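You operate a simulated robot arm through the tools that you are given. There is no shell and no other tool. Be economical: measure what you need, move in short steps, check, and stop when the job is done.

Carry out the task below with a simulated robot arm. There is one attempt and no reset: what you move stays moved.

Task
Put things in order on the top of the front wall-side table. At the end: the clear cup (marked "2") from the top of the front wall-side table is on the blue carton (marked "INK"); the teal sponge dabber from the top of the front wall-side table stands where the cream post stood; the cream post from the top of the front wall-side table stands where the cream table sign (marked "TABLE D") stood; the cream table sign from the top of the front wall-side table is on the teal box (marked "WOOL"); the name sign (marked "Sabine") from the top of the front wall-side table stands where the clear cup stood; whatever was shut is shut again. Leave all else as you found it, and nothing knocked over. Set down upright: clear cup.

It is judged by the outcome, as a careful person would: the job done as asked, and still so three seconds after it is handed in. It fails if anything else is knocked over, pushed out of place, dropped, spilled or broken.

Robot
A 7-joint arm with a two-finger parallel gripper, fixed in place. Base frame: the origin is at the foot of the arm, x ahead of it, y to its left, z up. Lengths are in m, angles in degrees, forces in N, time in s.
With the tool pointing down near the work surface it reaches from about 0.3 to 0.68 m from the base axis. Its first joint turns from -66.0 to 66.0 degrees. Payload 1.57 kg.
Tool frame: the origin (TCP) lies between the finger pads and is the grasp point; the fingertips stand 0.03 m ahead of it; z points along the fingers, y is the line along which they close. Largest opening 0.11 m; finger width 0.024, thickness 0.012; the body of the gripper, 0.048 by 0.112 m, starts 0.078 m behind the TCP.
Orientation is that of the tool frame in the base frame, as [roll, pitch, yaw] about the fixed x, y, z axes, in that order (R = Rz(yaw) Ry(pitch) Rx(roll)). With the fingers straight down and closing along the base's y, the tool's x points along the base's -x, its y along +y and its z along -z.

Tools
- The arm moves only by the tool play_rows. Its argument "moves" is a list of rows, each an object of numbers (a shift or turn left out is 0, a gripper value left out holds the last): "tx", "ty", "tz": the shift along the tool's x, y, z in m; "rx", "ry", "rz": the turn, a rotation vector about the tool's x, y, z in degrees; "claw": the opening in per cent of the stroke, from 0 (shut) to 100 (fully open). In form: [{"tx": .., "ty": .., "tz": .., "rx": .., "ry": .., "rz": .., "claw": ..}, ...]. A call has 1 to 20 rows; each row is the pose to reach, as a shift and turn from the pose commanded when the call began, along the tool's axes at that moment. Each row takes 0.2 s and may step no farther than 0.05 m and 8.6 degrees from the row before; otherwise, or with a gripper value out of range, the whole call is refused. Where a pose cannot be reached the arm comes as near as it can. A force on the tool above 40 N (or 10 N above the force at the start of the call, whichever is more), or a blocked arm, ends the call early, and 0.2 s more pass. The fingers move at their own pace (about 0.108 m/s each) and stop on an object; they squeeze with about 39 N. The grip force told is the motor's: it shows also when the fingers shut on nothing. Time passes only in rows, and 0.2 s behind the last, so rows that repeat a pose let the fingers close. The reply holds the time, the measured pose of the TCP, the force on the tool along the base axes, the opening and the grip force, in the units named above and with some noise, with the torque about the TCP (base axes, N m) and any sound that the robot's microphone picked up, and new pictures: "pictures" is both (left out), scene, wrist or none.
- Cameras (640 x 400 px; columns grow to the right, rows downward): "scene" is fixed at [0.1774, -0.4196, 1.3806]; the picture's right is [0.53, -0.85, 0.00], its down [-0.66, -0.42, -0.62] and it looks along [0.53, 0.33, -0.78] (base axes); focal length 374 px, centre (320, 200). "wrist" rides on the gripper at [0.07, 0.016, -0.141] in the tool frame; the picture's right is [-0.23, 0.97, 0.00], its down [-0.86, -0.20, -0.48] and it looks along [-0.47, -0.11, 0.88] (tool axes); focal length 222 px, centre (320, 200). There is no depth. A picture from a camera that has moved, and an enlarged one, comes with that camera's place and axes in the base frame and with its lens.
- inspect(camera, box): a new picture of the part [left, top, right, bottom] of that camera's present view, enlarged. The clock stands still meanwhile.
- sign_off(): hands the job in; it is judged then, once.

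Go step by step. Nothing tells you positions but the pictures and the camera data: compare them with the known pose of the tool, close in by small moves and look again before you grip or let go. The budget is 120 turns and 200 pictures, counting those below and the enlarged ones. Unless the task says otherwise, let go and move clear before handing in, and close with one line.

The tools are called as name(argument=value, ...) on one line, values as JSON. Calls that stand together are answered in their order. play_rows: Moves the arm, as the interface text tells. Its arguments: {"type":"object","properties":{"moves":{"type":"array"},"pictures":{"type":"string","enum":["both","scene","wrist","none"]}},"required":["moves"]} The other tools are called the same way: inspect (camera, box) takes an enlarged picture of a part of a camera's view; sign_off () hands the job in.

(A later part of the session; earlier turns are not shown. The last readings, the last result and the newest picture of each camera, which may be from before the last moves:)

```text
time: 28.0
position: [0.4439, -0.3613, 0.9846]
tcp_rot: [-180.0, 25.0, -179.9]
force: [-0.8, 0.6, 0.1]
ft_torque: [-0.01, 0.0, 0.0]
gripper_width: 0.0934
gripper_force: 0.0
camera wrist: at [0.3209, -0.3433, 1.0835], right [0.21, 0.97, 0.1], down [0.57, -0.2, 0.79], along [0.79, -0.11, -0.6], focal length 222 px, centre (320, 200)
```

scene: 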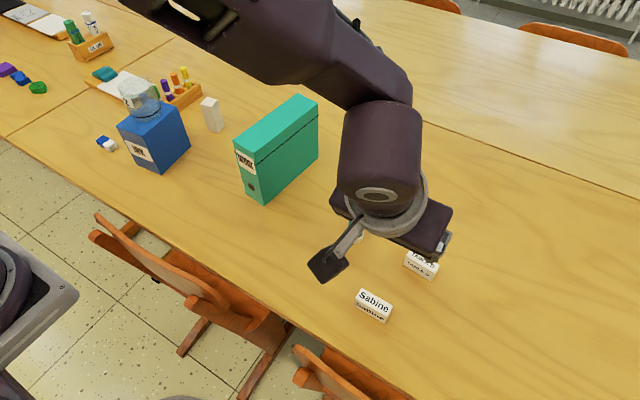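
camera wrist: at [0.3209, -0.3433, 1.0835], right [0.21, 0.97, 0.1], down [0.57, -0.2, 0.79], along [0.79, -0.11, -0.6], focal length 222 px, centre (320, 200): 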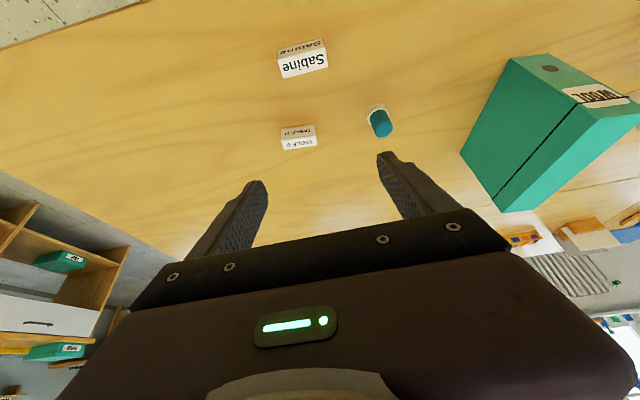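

Sabine stands at the cup's old spot. Next the TABLE D sign: I'll straighten the tool above it, then turn it 90° so the fingers close across its thickness.

play_rows(moves=[{"tx": -0.0235, "ty": -0.01, "tz": 0.0206, "ry": 6.25, "claw": 70}, {"tx": -0.047, "ty": -0.02, "tz": 0.0412, "ry": 12.5}, {"tx": -0.0705, "ty": -0.03, "tz": 0.0618, "ry": 18.75}, {"tx": -0.094, "ty": -0.038, "tz": 0.0824, "ry": 25}, {"tx": -0.094, "ty": -0.038, "tz": 0.0824, "ry": 25}], pictures="none")

play_rows(moves=[{"rz": 8}, {"rz": 16}, {"rz": 24}, {"rz": 32}, {"rz": 40}, {"rz": 48}, {"rz": 56}, {"rz": 64}, {"rz": 72}, {"rz": 80}, {"rz": 86}, {"rz": 90}, {"rz": 90}])

```text
time: 29.2
position: [0.5483, -0.3858, 0.9487]
tcp_rot: [179.9, -0.1, -180.0]
force: [0.7, -0.4, -0.6]
ft_torque: [-0.03, 0.01, -0.01]
gripper_width: 0.0769
gripper_force: 0.1
out of reach, approached as far as the arm can: row 4, 5
```

```text
time: 32.0
position: [0.5486, -0.3846, 0.9488]
tcp_rot: [-180.0, 0.0, 90.0]
force: [-0.5, 0.2, 0.1]
ft_torque: [-0.03, 0.02, -0.02]
gripper_width: 0.0768
gripper_force: 0.0
camera wrist: at [0.5639, -0.3152, 1.0905], right [0.97, -0.23, 0.0], down [-0.2, -0.85, 0.48], along [-0.11, -0.47, -0.88], focal length 222 px, centre (320, 200)
```

scene: 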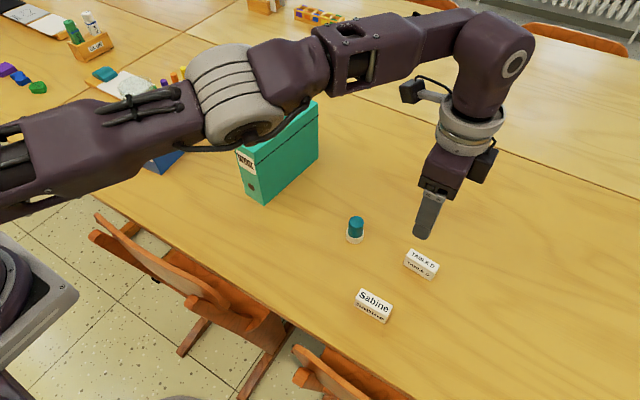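
wrist: 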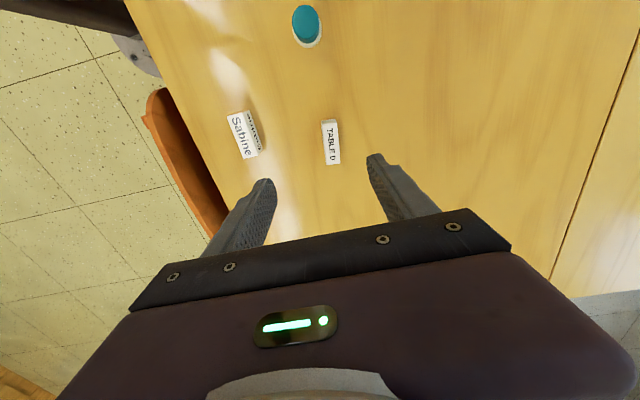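

Straight down at the TABLE D sign is just out of reach (0.69 m), so I'll tilt 15° outward here too. First I'll measure the sign from this view.

inspect(camera="wrist", box=[280, 90, 400, 190])

inspect(camera="wrist", box=[260, 0, 360, 70])

```text
4.00 times, centred on (340, 140) of wrist
camera zoom: at [0.5639, -0.3152, 1.0905], right [0.97, -0.23, 0.0], down [-0.2, -0.85, 0.48], along [-0.11, -0.47, -0.88], focal length 888 px, centre (240, 440)
```

zoom: 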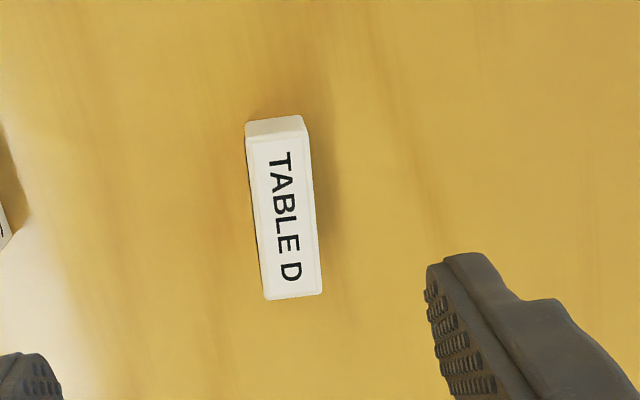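

```text
5.71 times, centred on (310, 35) of wrist
camera zoom: at [0.5639, -0.3152, 1.0905], right [0.97, -0.23, 0.0], down [-0.2, -0.85, 0.48], along [-0.11, -0.47, -0.88], focal length 1269 px, centre (377, 1143)
```

zoom: 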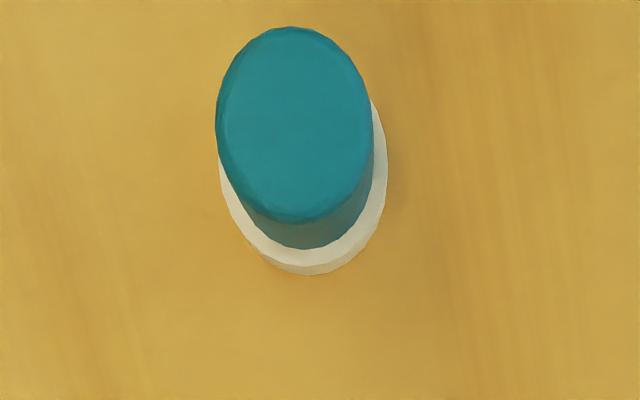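

TABLE D sign: centre about (0.561,-0.402), long axis about 6° off y. I'll tilt 15° outward, align yaw, and come down partway.

play_rows(moves=[{"rx": 0.25, "ry": -5, "rz": 2, "tz": 0.01}, {"rx": 0.5, "ry": -10, "rz": 4, "tz": 0.02}, {"rx": 0.79, "ry": -15, "rz": 6, "tz": 0.03}, {"rx": 0.79, "ry": -15, "rz": 6, "tz": 0.05, "tx": -0.012, "ty": 0.013}, {"rx": 0.79, "ry": -15, "rz": 6, "tz": 0.08, "tx": -0.012, "ty": 0.013}, {"rx": 0.79, "ry": -15, "rz": 6, "tz": 0.1, "tx": -0.012, "ty": 0.013}, {"rx": 0.79, "ry": -15, "rz": 6, "tz": 0.1, "tx": -0.012, "ty": 0.013}])

inspect(camera="wrist", box=[230, 90, 430, 230])

```text
time: 33.6
position: [0.5616, -0.3969, 0.8487]
tcp_rot: [179.9, 15.0, 83.9]
force: [0.7, -0.2, 0.1]
ft_torque: [0.01, -0.01, -0.02]
gripper_width: 0.0769
gripper_force: 0.1
camera wrist: at [0.5878, -0.2948, 0.9668], right [0.95, -0.32, 0.06], down [-0.27, -0.68, 0.68], along [-0.18, -0.66, -0.73], focal length 222 px, centre (320, 200)
```

scene: 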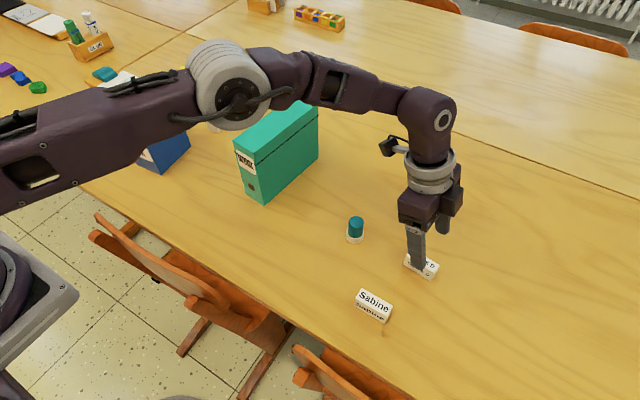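
wrist: 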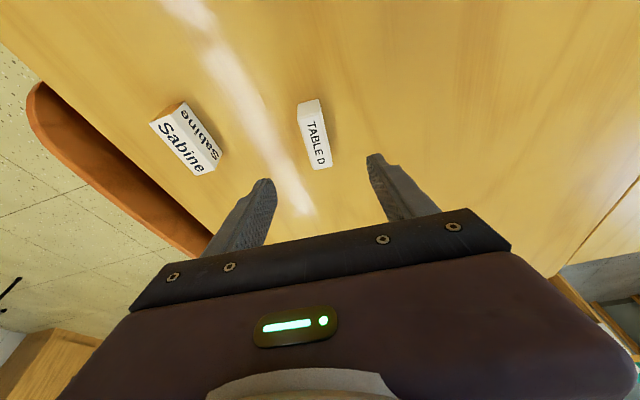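

```text
2.86 times, centred on (330, 160) of wrist
camera zoom: at [0.5878, -0.2948, 0.9668], right [0.95, -0.32, 0.06], down [-0.27, -0.68, 0.68], along [-0.18, -0.66, -0.73], focal length 635 px, centre (291, 314)
```

zoom: 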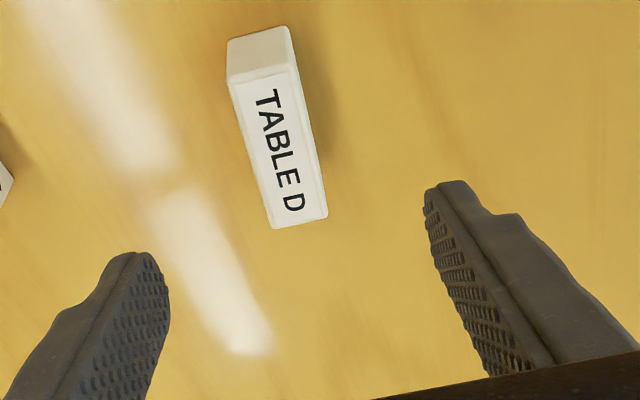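

Centred. Descending vertically and gripping across the sign's thickness.

play_rows(moves=[{"tx": 0.009, "tz": 0.034}, {"tx": 0.015, "tz": 0.057}, {"tx": 0.0186, "tz": 0.0693}, {"tx": 0.0186, "tz": 0.0693}], pictures="wrist")

play_rows(moves=[{"claw": 45}, {"claw": 25}, {"claw": 10}, {"claw": 10}, {"claw": 10}])

```text
time: 34.6
position: [0.5617, -0.3975, 0.7776]
tcp_rot: [180.0, 15.0, 84.0]
force: [-0.8, 0.1, 0.5]
ft_torque: [-0.02, 0.01, -0.05]
gripper_width: 0.0769
gripper_force: 0.0
camera wrist: at [0.5877, -0.2955, 0.8954], right [0.95, -0.32, 0.06], down [-0.27, -0.68, 0.68], along [-0.18, -0.66, -0.73], focal length 222 px, centre (320, 200)
```

wrist: 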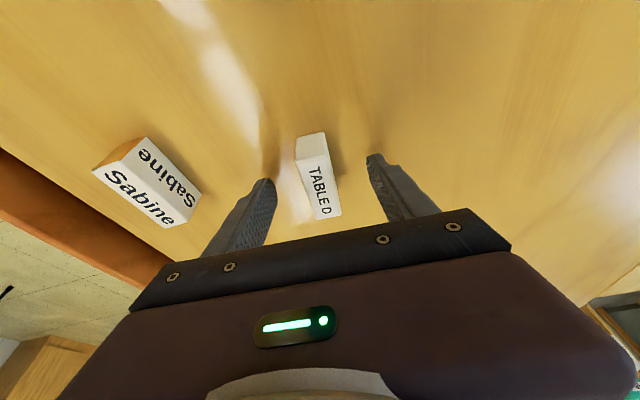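

```text
time: 35.8
position: [0.5626, -0.3986, 0.7767]
tcp_rot: [-180.0, 15.0, 83.9]
force: [-0.4, 0.9, -0.6]
ft_torque: [-0.01, 0.01, 0.0]
gripper_width: 0.0207
gripper_force: 33.6
camera wrist: at [0.5877, -0.2954, 0.8956], right [0.95, -0.32, 0.06], down [-0.27, -0.68, 0.68], along [-0.18, -0.66, -0.73], focal length 222 px, centre (320, 200)
```

scene: 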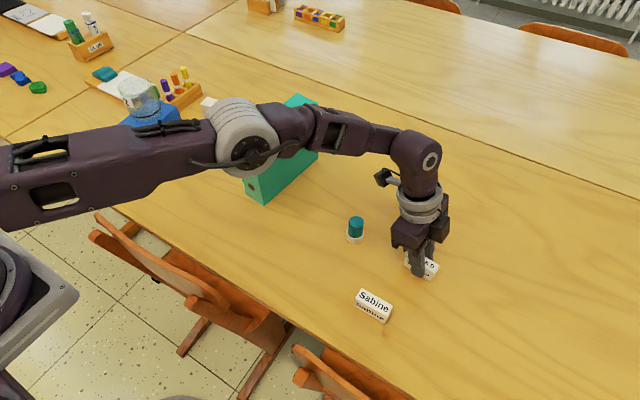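
wrist: 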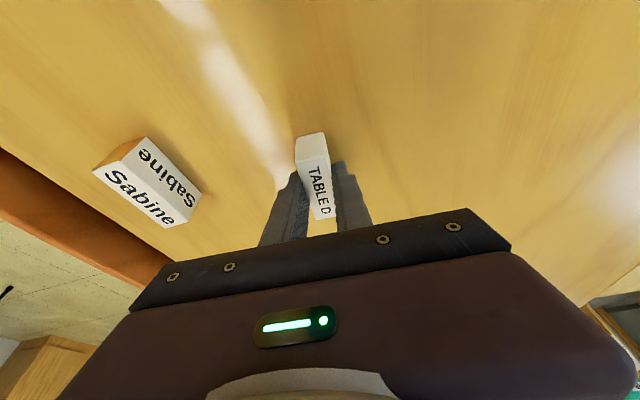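

Gripped (21 mm). Lift and bring the sign in toward the WOOL box, high above everything.

play_rows(moves=[{"tx": -0.0115, "tz": -0.0431}, {"tx": -0.0231, "tz": -0.0862}, {"tx": -0.0346, "tz": -0.1292}, {"tx": -0.0462, "tz": -0.1723}, {"tx": -0.0577, "tz": -0.2154}, {"tx": -0.0197, "ty": -0.0082, "tz": -0.2256}, {"tx": 0.0183, "ty": -0.0163, "tz": -0.2358}, {"tx": 0.0564, "ty": -0.0245, "tz": -0.2459}, {"tx": 0.0944, "ty": -0.0326, "tz": -0.2561}, {"tx": 0.1324, "ty": -0.0408, "tz": -0.2663}, {"tx": 0.1324, "ty": -0.0408, "tz": -0.2663}], pictures="none")

play_rows(moves=[{"rx": -2.12, "rz": -7.9}, {"rx": -4.24, "rz": -15.8}, {"rx": -6.35, "rz": -23.7}, {"rx": -8.47, "rz": -31.6}, {"rx": -10.6, "rz": -39.5}, {"rx": -12.7, "rz": -47.4}, {"rx": -14.8, "rz": -55.3}, {"rx": -16.9, "rz": -63.2}, {"rx": -19.1, "rz": -71.1}, {"rx": -21.2, "rz": -79.0}, {"rx": -23.3, "rz": -86.9}, {"rx": -23.3, "rz": -86.9}])

```text
time: 38.2
position: [0.5401, -0.1959, 1.0]
tcp_rot: [-179.9, 15.1, 83.9]
force: [-0.2, 0.1, -0.5]
ft_torque: [-0.01, 0.03, -0.04]
gripper_width: 0.0202
gripper_force: 34.5
```

```text
time: 40.8
position: [0.5428, -0.1973, 0.9998]
tcp_rot: [-180.0, 15.0, 174.0]
force: [0.3, 0.0, 0.5]
ft_torque: [0.0, -0.01, -0.01]
gripper_width: 0.0204
gripper_force: 33.7
camera wrist: at [0.4389, -0.1697, 1.1187], right [0.32, 0.95, 0.06], down [0.68, -0.27, 0.68], along [0.66, -0.18, -0.73], focal length 222 px, centre (320, 200)
```

scene: 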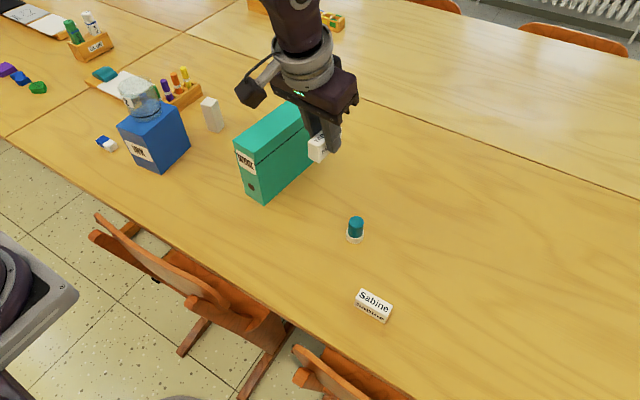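
wrist: 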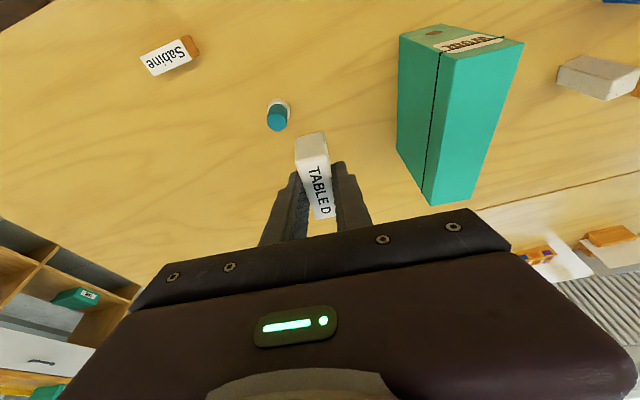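

Orientation is now aligned with the box. I'll zoom to measure the box's top.

inspect(camera="wrist", box=[380, 10, 560, 220])

```text
1.90 times, centred on (470, 115) of wrist
camera zoom: at [0.4389, -0.1697, 1.1187], right [0.32, 0.95, 0.06], down [0.68, -0.27, 0.68], along [0.66, -0.18, -0.73], focal length 423 px, centre (34, 362)
```

zoom: 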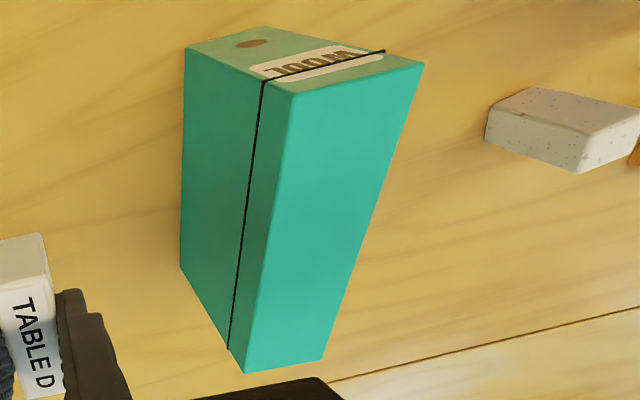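

WOOL box top: centre about (0.618,-0.039), z 0.90. I'll slide the sign over the box, then lower to just above it.

play_rows(moves=[{"tx": -0.009, "ty": 0.0412, "tz": 0.0024}, {"tx": -0.0177, "ty": 0.0824, "tz": 0.0047}, {"tx": -0.0265, "ty": 0.1235, "tz": 0.007}, {"tx": -0.0353, "ty": 0.1647, "tz": 0.0094}, {"tx": -0.0275, "ty": 0.1647, "tz": 0.0384}, {"tx": -0.0211, "ty": 0.1647, "tz": 0.0625}, {"tx": -0.0211, "ty": 0.1647, "tz": 0.0625}])

inspect(camera="scene", box=[220, 70, 340, 170])

inspect(camera="wrist", box=[230, 60, 430, 240])

```text
time: 42.4
position: [0.5959, -0.0372, 0.9446]
tcp_rot: [-180.0, 14.9, 173.9]
force: [0.5, 0.2, -1.7]
ft_torque: [0.0, 0.01, 0.0]
gripper_width: 0.0206
gripper_force: 33.7
camera wrist: at [0.493, -0.0096, 1.0631], right [0.32, 0.95, 0.06], down [0.68, -0.27, 0.68], along [0.66, -0.18, -0.73], focal length 222 px, centre (320, 200)
```

scene: 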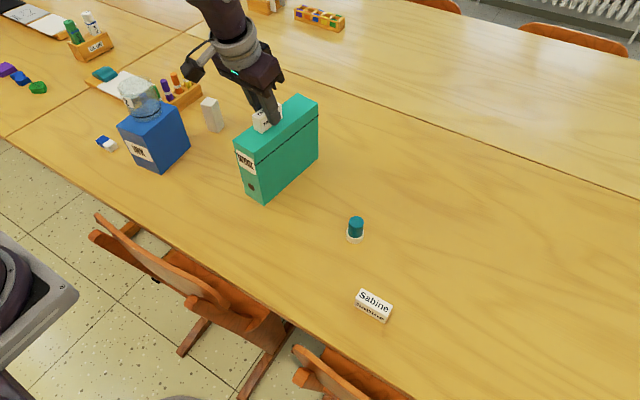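
wrist: 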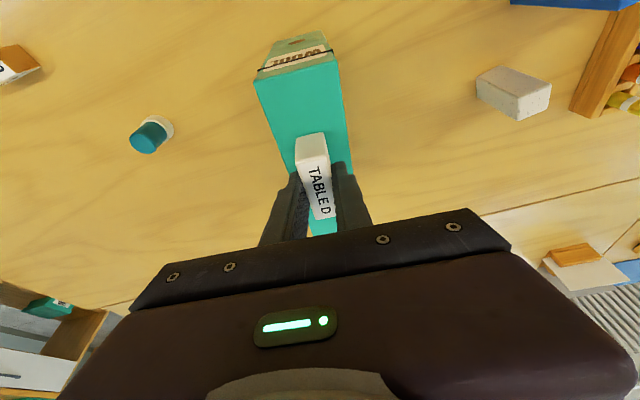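

```text
4.00 times, centred on (280, 120) of scene
camera zoom: at [0.1774, -0.4196, 1.3806], right [0.53, -0.85, 0.0], down [-0.66, -0.42, -0.62], along [0.53, 0.33, -0.78], focal length 1494 px, centre (480, 520)
```

zoom: 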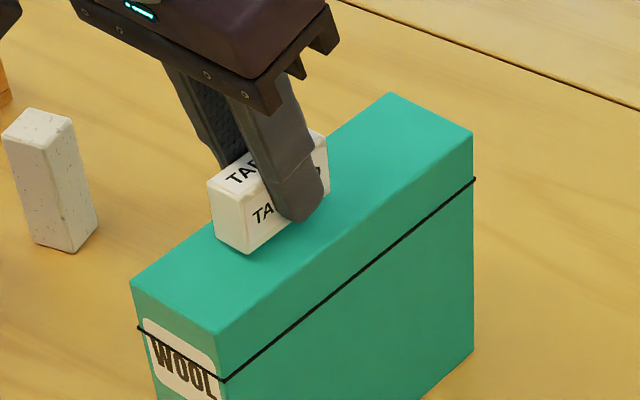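

```text
2.22 times, centred on (330, 150) of wrist
camera zoom: at [0.493, -0.0096, 1.0631], right [0.32, 0.95, 0.06], down [0.68, -0.27, 0.68], along [0.66, -0.18, -0.73], focal length 494 px, centre (298, 311)
```

zoom: 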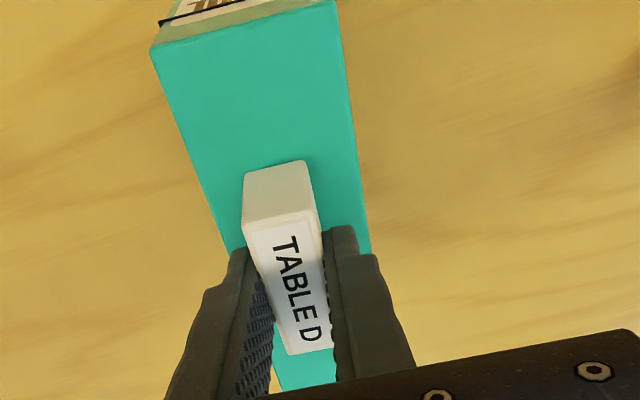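

Well centred and aligned. Lowering in small steps until contact.

play_rows(moves=[{"tx": 0.001, "tz": 0.0039}, {"tx": 0.0016, "tz": 0.006}, {"tx": 0.0019, "tz": 0.007}, {"tx": 0.0019, "tz": 0.007}], pictures="none")

```text
time: 43.4
position: [0.5962, -0.0359, 0.9375]
tcp_rot: [180.0, 15.1, 173.9]
force: [0.2, 0.1, 0.1]
ft_torque: [-0.02, -0.02, -0.02]
gripper_width: 0.0206
gripper_force: 34.3
```

play_rows(moves=[{"tx": 0.0003, "tz": 0.001}, {"tx": 0.0005, "tz": 0.002}, {"tx": 0.0005, "tz": 0.002}], pictures="none")

inspect(camera="scene", box=[220, 70, 340, 170])

```text
time: 44.2
position: [0.5973, -0.037, 0.9375]
tcp_rot: [-180.0, 15.2, 173.9]
force: [-4.1, 0.8, 21.2]
ft_torque: [0.05, 0.14, -0.01]
gripper_width: 0.0203
gripper_force: 34.2
```

```text
4.00 times, centred on (280, 120) of scene
camera zoom: at [0.1769, -0.4196, 1.3807], right [0.53, -0.85, 0.0], down [-0.66, -0.42, -0.62], along [0.53, 0.33, -0.78], focal length 1494 px, centre (480, 520)
```

zoom: 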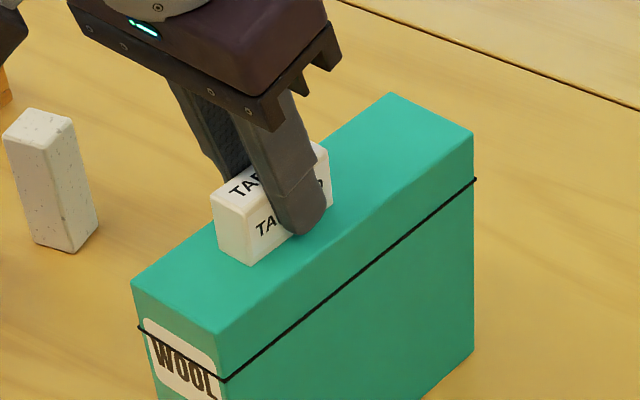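

The sign rests on the lid (21 N). I'll ease off, open, and rise.

play_rows(moves=[{"tx": -0.0004, "tz": -0.0015}, {"tx": -0.0004, "tz": -0.0015, "claw": 30}, {"tx": -0.0004, "tz": -0.0015, "claw": 45}, {"tx": -0.0004, "tz": -0.0015, "claw": 45}], pictures="none")

play_rows(moves=[{"tx": -0.0052, "tz": -0.0193}, {"tx": -0.0155, "tz": -0.058}, {"tx": -0.0259, "tz": -0.0966}, {"tx": -0.0259, "tz": -0.0966}])

inspect(camera="scene", box=[190, 70, 340, 190])

```text
time: 45.2
position: [0.5951, -0.0366, 0.938]
tcp_rot: [-179.9, 15.0, 173.9]
force: [0.2, 0.0, 1.1]
ft_torque: [0.02, -0.02, -0.01]
gripper_width: 0.0493
gripper_force: 0.1
```

```text
time: 46.2
position: [0.5948, -0.0379, 1.0388]
tcp_rot: [-179.9, 15.0, 173.9]
force: [-0.6, -0.5, 0.9]
ft_torque: [-0.02, 0.0, 0.04]
gripper_width: 0.0497
gripper_force: 0.1
camera wrist: at [0.4927, -0.0099, 1.1563], right [0.32, 0.95, 0.06], down [0.68, -0.27, 0.68], along [0.66, -0.18, -0.73], focal length 222 px, centre (320, 200)
```

scene: 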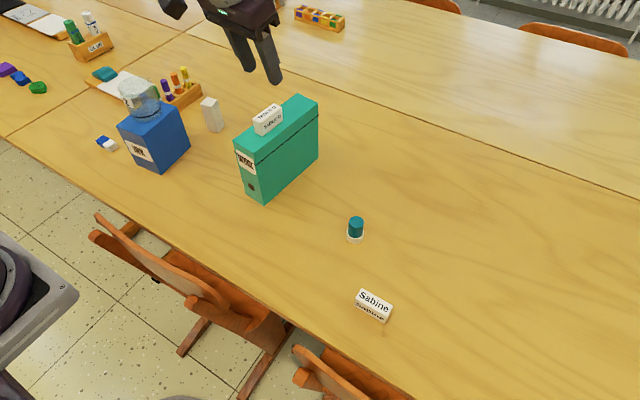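
wrist: 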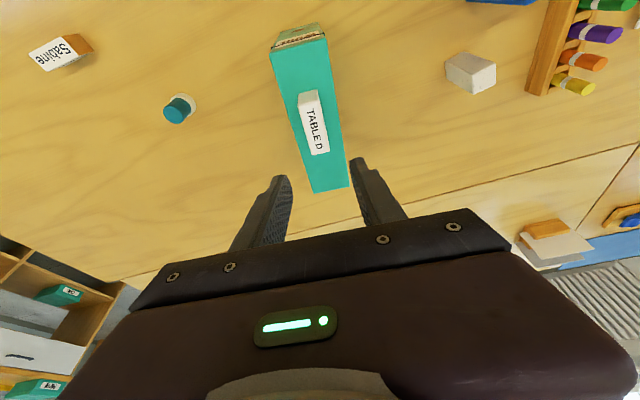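

```text
3.33 times, centred on (265, 130) of scene
camera zoom: at [0.1774, -0.4196, 1.3806], right [0.53, -0.85, 0.0], down [-0.66, -0.42, -0.62], along [0.53, 0.33, -0.78], focal length 1245 px, centre (503, 433)
```

zoom: 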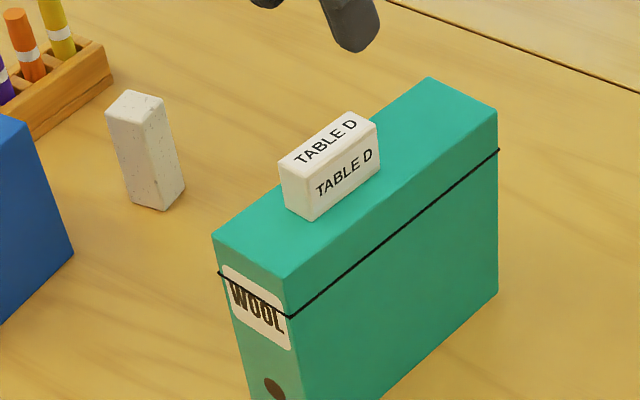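

TABLE D is on the WOOL box, undisturbed. Now I'll measure the post from this angle.

inspect(camera="wrist", box=[420, 0, 620, 130])

inspect(camera="scene", box=[185, 80, 235, 140])

```text
3.08 times, centred on (520, 65) of wrist
camera zoom: at [0.4927, -0.0099, 1.1563], right [0.32, 0.95, 0.06], down [0.68, -0.27, 0.68], along [0.66, -0.18, -0.73], focal length 684 px, centre (-295, 615)
```

zoom: 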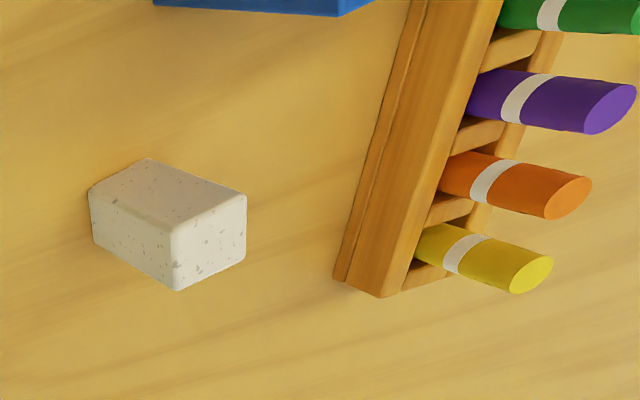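

```text
6.67 times, centred on (210, 110) of scene
camera zoom: at [0.1774, -0.4196, 1.3806], right [0.53, -0.85, 0.0], down [-0.66, -0.42, -0.62], along [0.53, 0.33, -0.78], focal length 2490 px, centre (1053, 800)
```

zoom: 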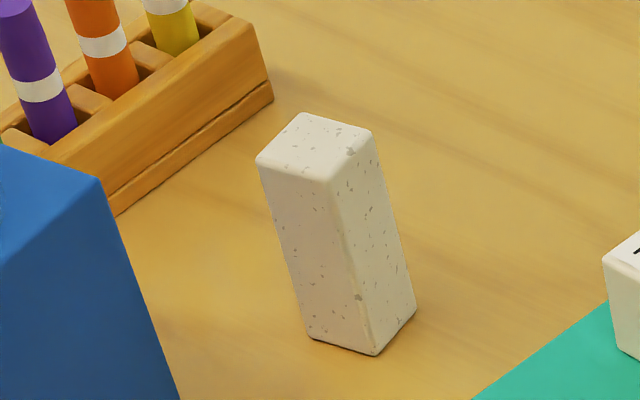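

Post: centre about (0.660,0.201), 30 mm square, top z about 0.823, turned roughly 10°. The cup is nearby, so I'll approach with the camera swung clear of it and grip the post near its top. First I'll move close, staying high.

play_rows(moves=[{"tx": -0.002, "ty": 0.046, "tz": 0.0006, "claw": 70}, {"tx": -0.004, "ty": 0.092, "tz": 0.001}, {"tx": -0.006, "ty": 0.138, "tz": 0.0017}, {"tx": -0.0085, "ty": 0.184, "tz": 0.0022}, {"tx": -0.0106, "ty": 0.2304, "tz": 0.0028}, {"tx": 0.001, "ty": 0.2304, "tz": 0.046}, {"tx": 0.0124, "ty": 0.2304, "tz": 0.0888}, {"tx": 0.0124, "ty": 0.2304, "tz": 0.0888}], pictures="none")

play_rows(moves=[{"rx": -2.07, "rz": -7.73}, {"rx": -4.14, "rz": -15.5}, {"rx": -6.2, "rz": -23.2}, {"rx": -6.2, "rz": -23.2}], pictures="none")

play_rows(moves=[{"ry": 4}, {"ry": 7}, {"ry": 7}])

inspect(camera="wrist", box=[220, 60, 440, 220])

```text
time: 48.0
position: [0.63, 0.1903, 0.9483]
tcp_rot: [-180.0, 15.1, 173.9]
force: [0.0, -0.7, -1.1]
ft_torque: [0.0, 0.01, 0.0]
gripper_width: 0.0771
gripper_force: 0.1
```

```text
time: 49.0
position: [0.6307, 0.1904, 0.9494]
tcp_rot: [180.0, 15.1, -161.8]
force: [0.7, 0.2, 0.2]
ft_torque: [-0.02, -0.01, 0.02]
gripper_width: 0.0768
gripper_force: 0.1
```

```text
time: 49.8
position: [0.629, 0.1922, 0.9497]
tcp_rot: [179.9, 8.0, -162.0]
force: [0.0, 0.9, -0.2]
ft_torque: [0.0, 0.01, 0.0]
gripper_width: 0.0767
gripper_force: 0.1
camera wrist: at [0.5402, 0.179, 1.0788], right [-0.09, 1.0, 0.03], down [0.8, 0.05, 0.59], along [0.59, 0.08, -0.81], focal length 222 px, centre (320, 200)
```

scene: 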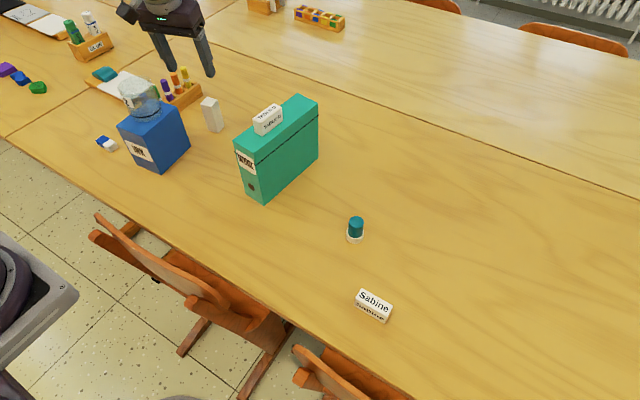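
wrist: 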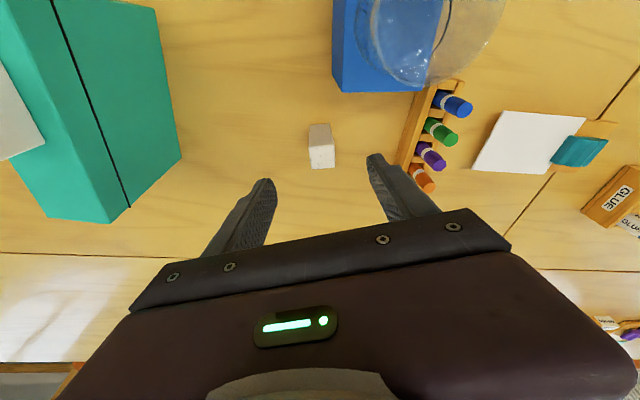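

```text
2.50 times, centred on (330, 140) of wrist
camera zoom: at [0.5402, 0.179, 1.0788], right [-0.09, 1.0, 0.03], down [0.8, 0.05, 0.59], along [0.59, 0.08, -0.81], focal length 555 px, centre (295, 350)
```

zoom: 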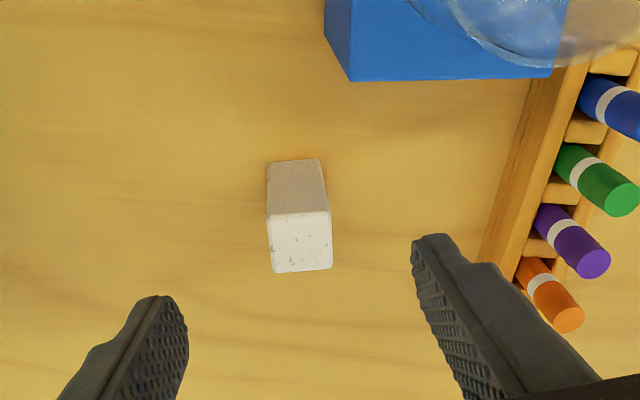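

Consistent: post centre (0.660,0.2015). I'll descend toward it and check camera-to-cup clearance before the last bit.

play_rows(moves=[{"tx": -0.006, "tz": 0.03, "claw": 80}, {"tx": -0.0125, "tz": 0.06}, {"tx": -0.0125, "tz": 0.095}, {"tx": -0.0125, "tz": 0.105}, {"tx": -0.0125, "tz": 0.105}])

inspect(camera="scene", box=[100, 50, 260, 170])

inspect(camera="wrist", box=[220, 60, 440, 230])

```text
time: 51.0
position: [0.6559, 0.1995, 0.8467]
tcp_rot: [180.0, 8.0, -162.0]
force: [0.6, -0.6, 0.7]
ft_torque: [-0.02, 0.0, 0.0]
gripper_width: 0.088
gripper_force: 0.1
camera wrist: at [0.5661, 0.1877, 0.9768], right [-0.09, 1.0, 0.03], down [0.8, 0.05, 0.59], along [0.59, 0.08, -0.8], focal length 222 px, centre (320, 200)
```

scene: 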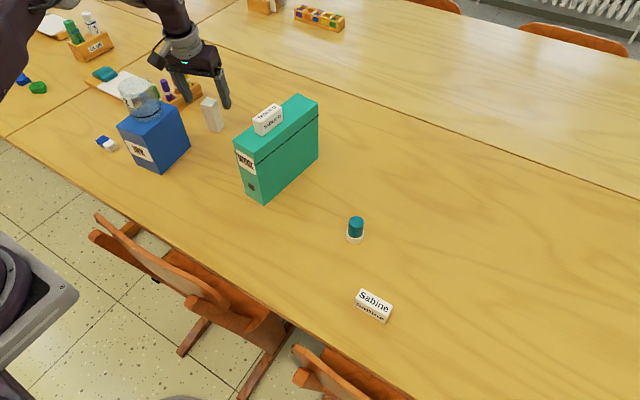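
wrist: 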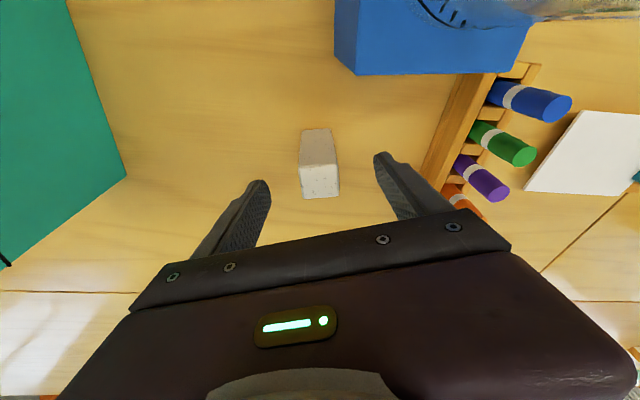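

```text
3.33 times, centred on (180, 110) of scene
camera zoom: at [0.1774, -0.4196, 1.3806], right [0.53, -0.85, 0.0], down [-0.66, -0.42, -0.62], along [0.53, 0.33, -0.78], focal length 1245 px, centre (787, 500)
```

zoom: 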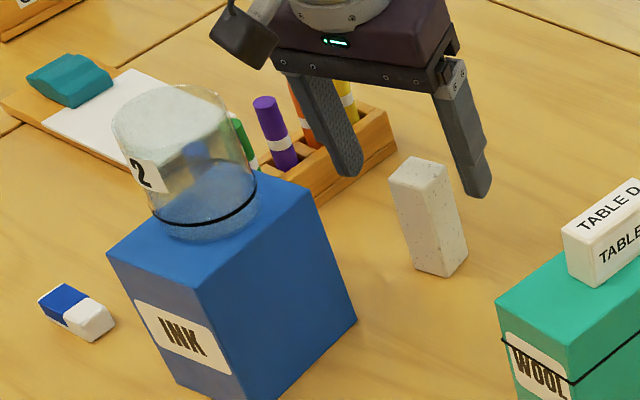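

```text
2.35 times, centred on (330, 145) of wrist
camera zoom: at [0.5661, 0.1877, 0.9768], right [-0.09, 1.0, 0.03], down [0.8, 0.05, 0.59], along [0.59, 0.08, -0.8], focal length 523 px, centre (296, 329)
```

zoom: 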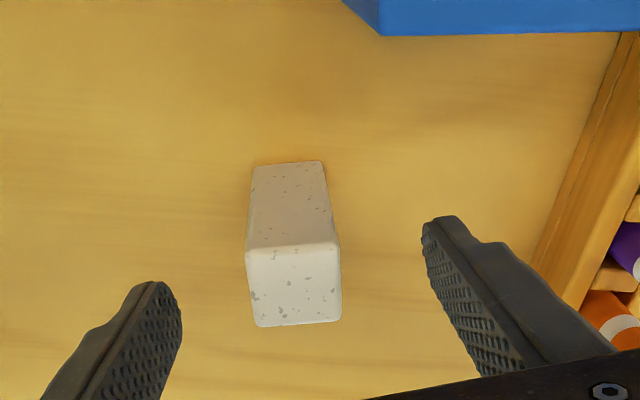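

Clearance looks fine (about 1 cm or more). Last 20 mm, then close on the upper part of the post.

play_rows(moves=[{"tz": 0.01}, {"tz": 0.02}, {"tz": 0.02, "claw": 60}, {"tz": 0.02, "claw": 40}, {"tz": 0.02, "claw": 20}, {"tz": 0.02, "claw": 15}, {"tz": 0.02, "claw": 15}])

inspect(camera="scene", box=[100, 50, 260, 170])

```text
time: 52.6
position: [0.6594, 0.1998, 0.8274]
tcp_rot: [179.9, 8.0, -162.0]
force: [0.6, -0.7, 2.2]
ft_torque: [-0.02, -0.13, -0.03]
gripper_width: 0.0313
gripper_force: 39.0
camera wrist: at [0.5687, 0.1882, 0.9574], right [-0.09, 1.0, 0.03], down [0.8, 0.05, 0.59], along [0.59, 0.08, -0.8], focal length 222 px, centre (320, 200)
```

scene: 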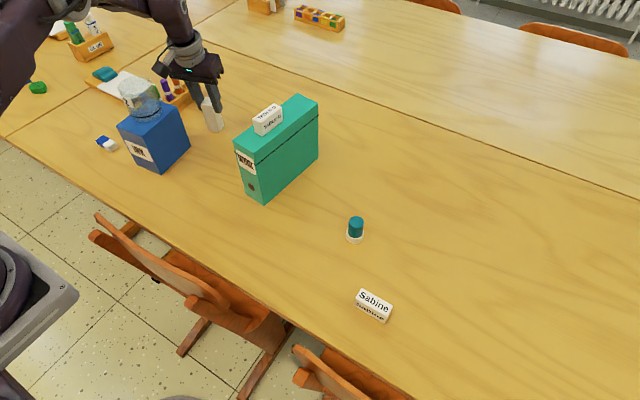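
wrist: 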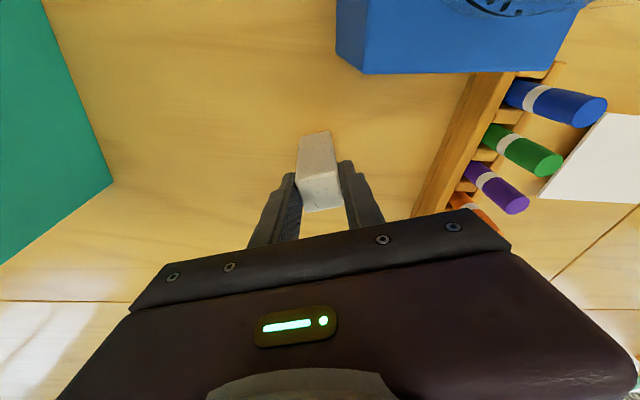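

```text
3.33 times, centred on (180, 110) of scene
camera zoom: at [0.1774, -0.4197, 1.3806], right [0.53, -0.85, 0.0], down [-0.66, -0.42, -0.62], along [0.53, 0.33, -0.78], focal length 1245 px, centre (787, 500)
```

zoom: 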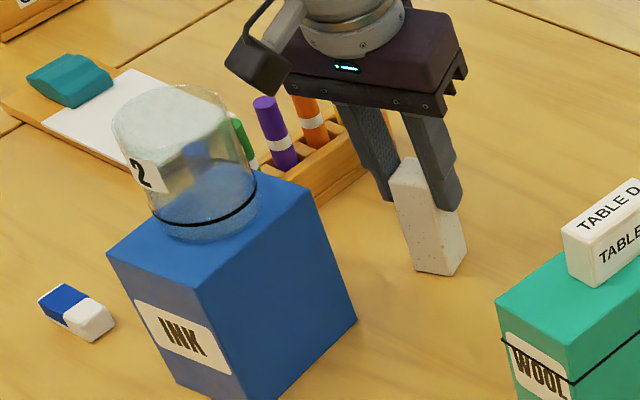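

The post is gripped near its top (31 mm). Lift clear, pull inward over the free area, swing right, then turn the wrist to face the TABLE D spot.

play_rows(moves=[{"tx": -0.007, "tz": -0.0495}, {"tx": -0.0139, "tz": -0.099}, {"tx": 0.0024, "ty": -0.0033, "tz": -0.1417}, {"tx": 0.0325, "ty": -0.0131, "tz": -0.1763}, {"tx": 0.0628, "ty": -0.0228, "tz": -0.2108}, {"tx": 0.0953, "ty": -0.0373, "tz": -0.2406}, {"tx": 0.1328, "ty": -0.0613, "tz": -0.256}, {"tx": 0.1466, "ty": -0.1041, "tz": -0.2579}, {"tx": 0.1603, "ty": -0.1469, "tz": -0.2599}, {"tx": 0.1741, "ty": -0.1897, "tz": -0.2618}, {"tx": 0.1879, "ty": -0.2325, "tz": -0.2638}, {"tx": 0.2016, "ty": -0.2753, "tz": -0.2657}, {"tx": 0.2154, "ty": -0.3181, "tz": -0.2676}, {"tx": 0.2292, "ty": -0.3609, "tz": -0.2696}, {"tx": 0.2292, "ty": -0.3609, "tz": -0.2696}])

play_rows(moves=[{"rx": 1.07, "rz": 7.64}, {"rx": 2.14, "rz": 15.3}, {"rx": 3.2, "rz": 22.9}, {"rx": 4.3, "rz": 30.6}, {"rx": 5.4, "rz": 38.2}, {"rx": 6.4, "rz": 45.9}, {"rx": 7.5, "rz": 53.5}, {"rx": 7.5, "rz": 53.5}])

```text
time: 55.8
position: [0.5176, -0.2251, 1.0631]
tcp_rot: [-180.0, 7.9, -162.0]
force: [-0.7, -0.9, -1.5]
ft_torque: [-0.01, 0.02, 0.02]
gripper_width: 0.0309
gripper_force: 39.2
camera wrist: at [0.4284, -0.2367, 1.1928], right [-0.09, 1.0, 0.03], down [0.8, 0.05, 0.59], along [0.59, 0.08, -0.8], focal length 222 px, centre (320, 200)
```

scene: 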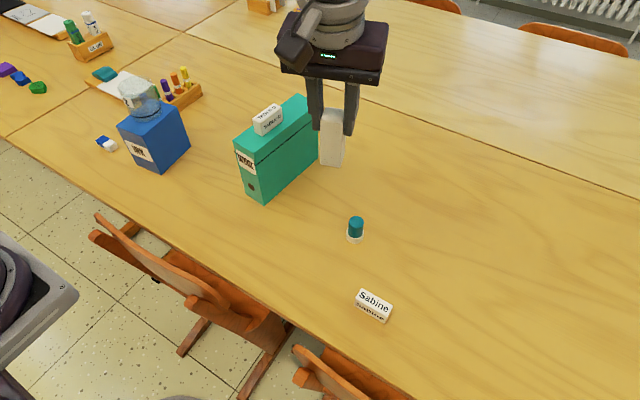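
wrist: 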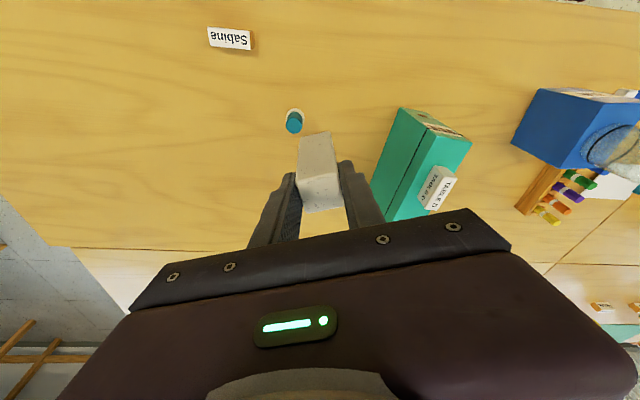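

```text
time: 57.6
position: [0.519, -0.2252, 1.0619]
tcp_rot: [179.9, 8.0, 143.8]
force: [0.0, -0.6, -1.5]
ft_torque: [0.01, -0.02, 0.02]
gripper_width: 0.0312
gripper_force: 38.8
camera wrist: at [0.4555, -0.1589, 1.1921], right [0.76, 0.65, 0.03], down [0.51, -0.62, 0.59], along [0.41, -0.43, -0.8], focal length 222 px, centre (320, 200)
```

scene: 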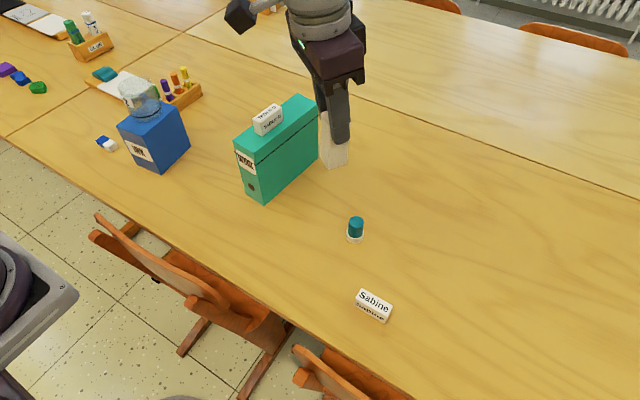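
wrist: 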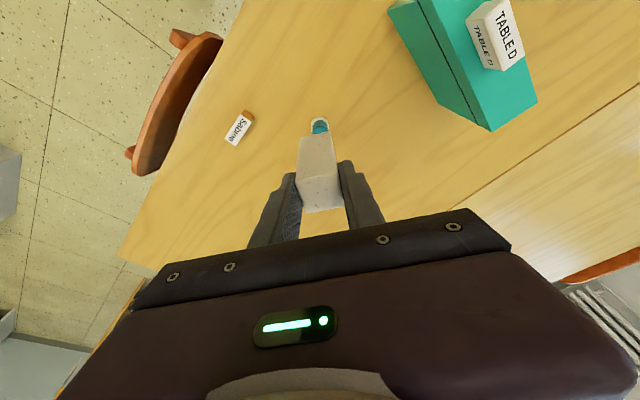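

The post hangs upright. I'll move out to the TABLE D spot, descending while extending, and stop 13 mm above the table.

play_rows(moves=[{"tx": -0.0174, "ty": -0.0328, "tz": 0.0085}, {"tx": -0.0348, "ty": -0.0657, "tz": 0.017}, {"tx": -0.045, "ty": -0.0929, "tz": 0.0437}, {"tx": -0.0551, "ty": -0.12, "tz": 0.0704}, {"tx": -0.0632, "ty": -0.119, "tz": 0.0968}, {"tx": -0.0712, "ty": -0.118, "tz": 0.1231}, {"tx": -0.0903, "ty": -0.1183, "tz": 0.1662}, {"tx": -0.1097, "ty": -0.1169, "tz": 0.1992}, {"tx": -0.1041, "ty": -0.1169, "tz": 0.2388}, {"tx": -0.1041, "ty": -0.1169, "tz": 0.2388}])

inspect(camera="scene", box=[340, 190, 480, 310])

```text
time: 59.8
position: [0.5621, -0.4006, 0.8389]
tcp_rot: [-179.9, 8.0, 143.9]
force: [0.2, -0.1, -0.9]
ft_torque: [0.0, 0.01, -0.04]
gripper_width: 0.0309
gripper_force: 38.8
camera wrist: at [0.4972, -0.3343, 0.969], right [0.76, 0.65, 0.03], down [0.51, -0.62, 0.59], along [0.41, -0.43, -0.8], focal length 222 px, centre (320, 200)
```

scene: 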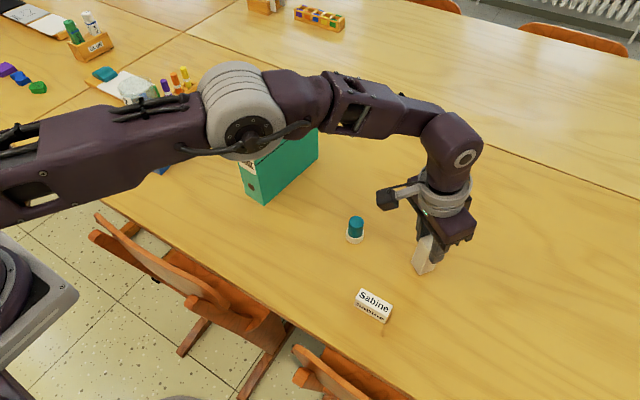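
wrist: 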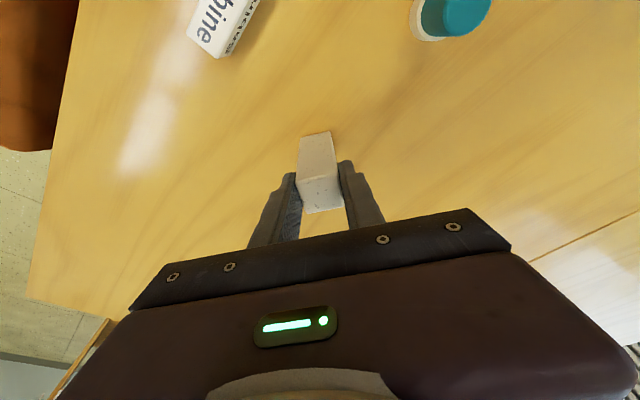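

```text
3.33 times, centred on (410, 250) of scene
camera zoom: at [0.1774, -0.4197, 1.3806], right [0.53, -0.85, 0.0], down [-0.66, -0.42, -0.62], along [0.53, 0.33, -0.78], focal length 1245 px, centre (20, 33)
```

zoom: 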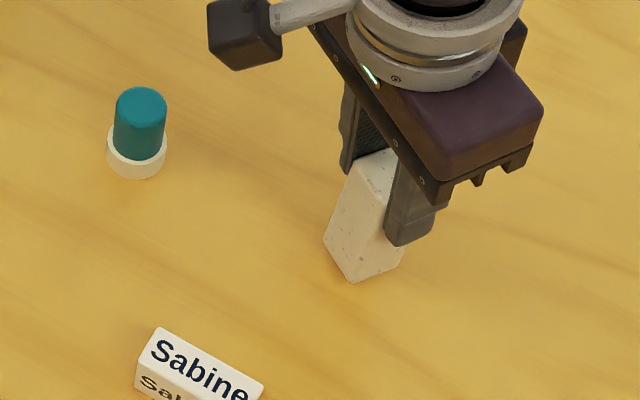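

Lowering the post until it touches.

play_rows(moves=[{"tx": 0.0008, "tz": 0.006}, {"tx": 0.0014, "tz": 0.01}, {"tx": 0.0016, "tz": 0.0118}, {"tx": 0.0016, "tz": 0.0118}], pictures="none")

```text
time: 60.8
position: [0.56, -0.4011, 0.8269]
tcp_rot: [179.9, 8.0, 143.9]
force: [0.2, -0.6, -1.0]
ft_torque: [-0.01, 0.02, -0.01]
gripper_width: 0.0313
gripper_force: 39.2
```

play_rows(moves=[{"tx": 0.0001, "tz": 0.0008}, {"tx": 0.0002, "tz": 0.0015}, {"tx": 0.0002, "tz": 0.0015}])

inspect(camera="scene", box=[380, 210, 460, 280])

```text
time: 61.6
position: [0.5612, -0.4008, 0.827]
tcp_rot: [-179.9, 8.1, 143.8]
force: [-0.8, 0.6, 6.4]
ft_torque: [0.01, 0.02, -0.01]
gripper_width: 0.0313
gripper_force: 38.9
camera wrist: at [0.4972, -0.3341, 0.9571], right [0.76, 0.65, 0.03], down [0.51, -0.62, 0.59], along [0.41, -0.43, -0.8], focal length 222 px, centre (320, 200)
```

scene: 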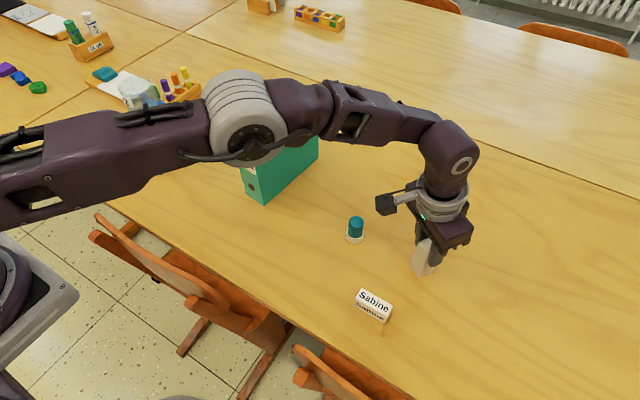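
wrist: 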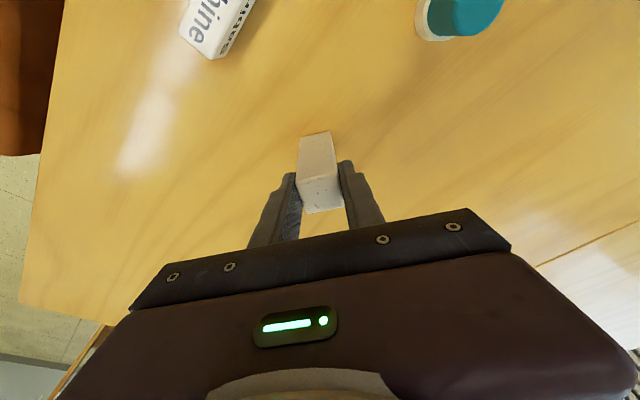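

```text
5.71 times, centred on (420, 245) of scene
camera zoom: at [0.1773, -0.4195, 1.3807], right [0.53, -0.85, 0.0], down [-0.66, -0.42, -0.62], along [0.53, 0.33, -0.78], focal length 2134 px, centre (-251, -57)
```

zoom: 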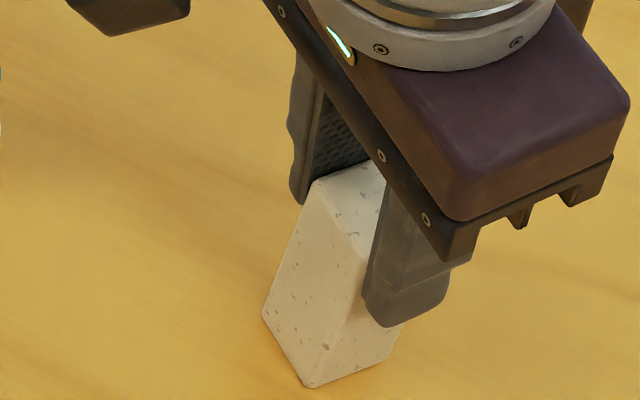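

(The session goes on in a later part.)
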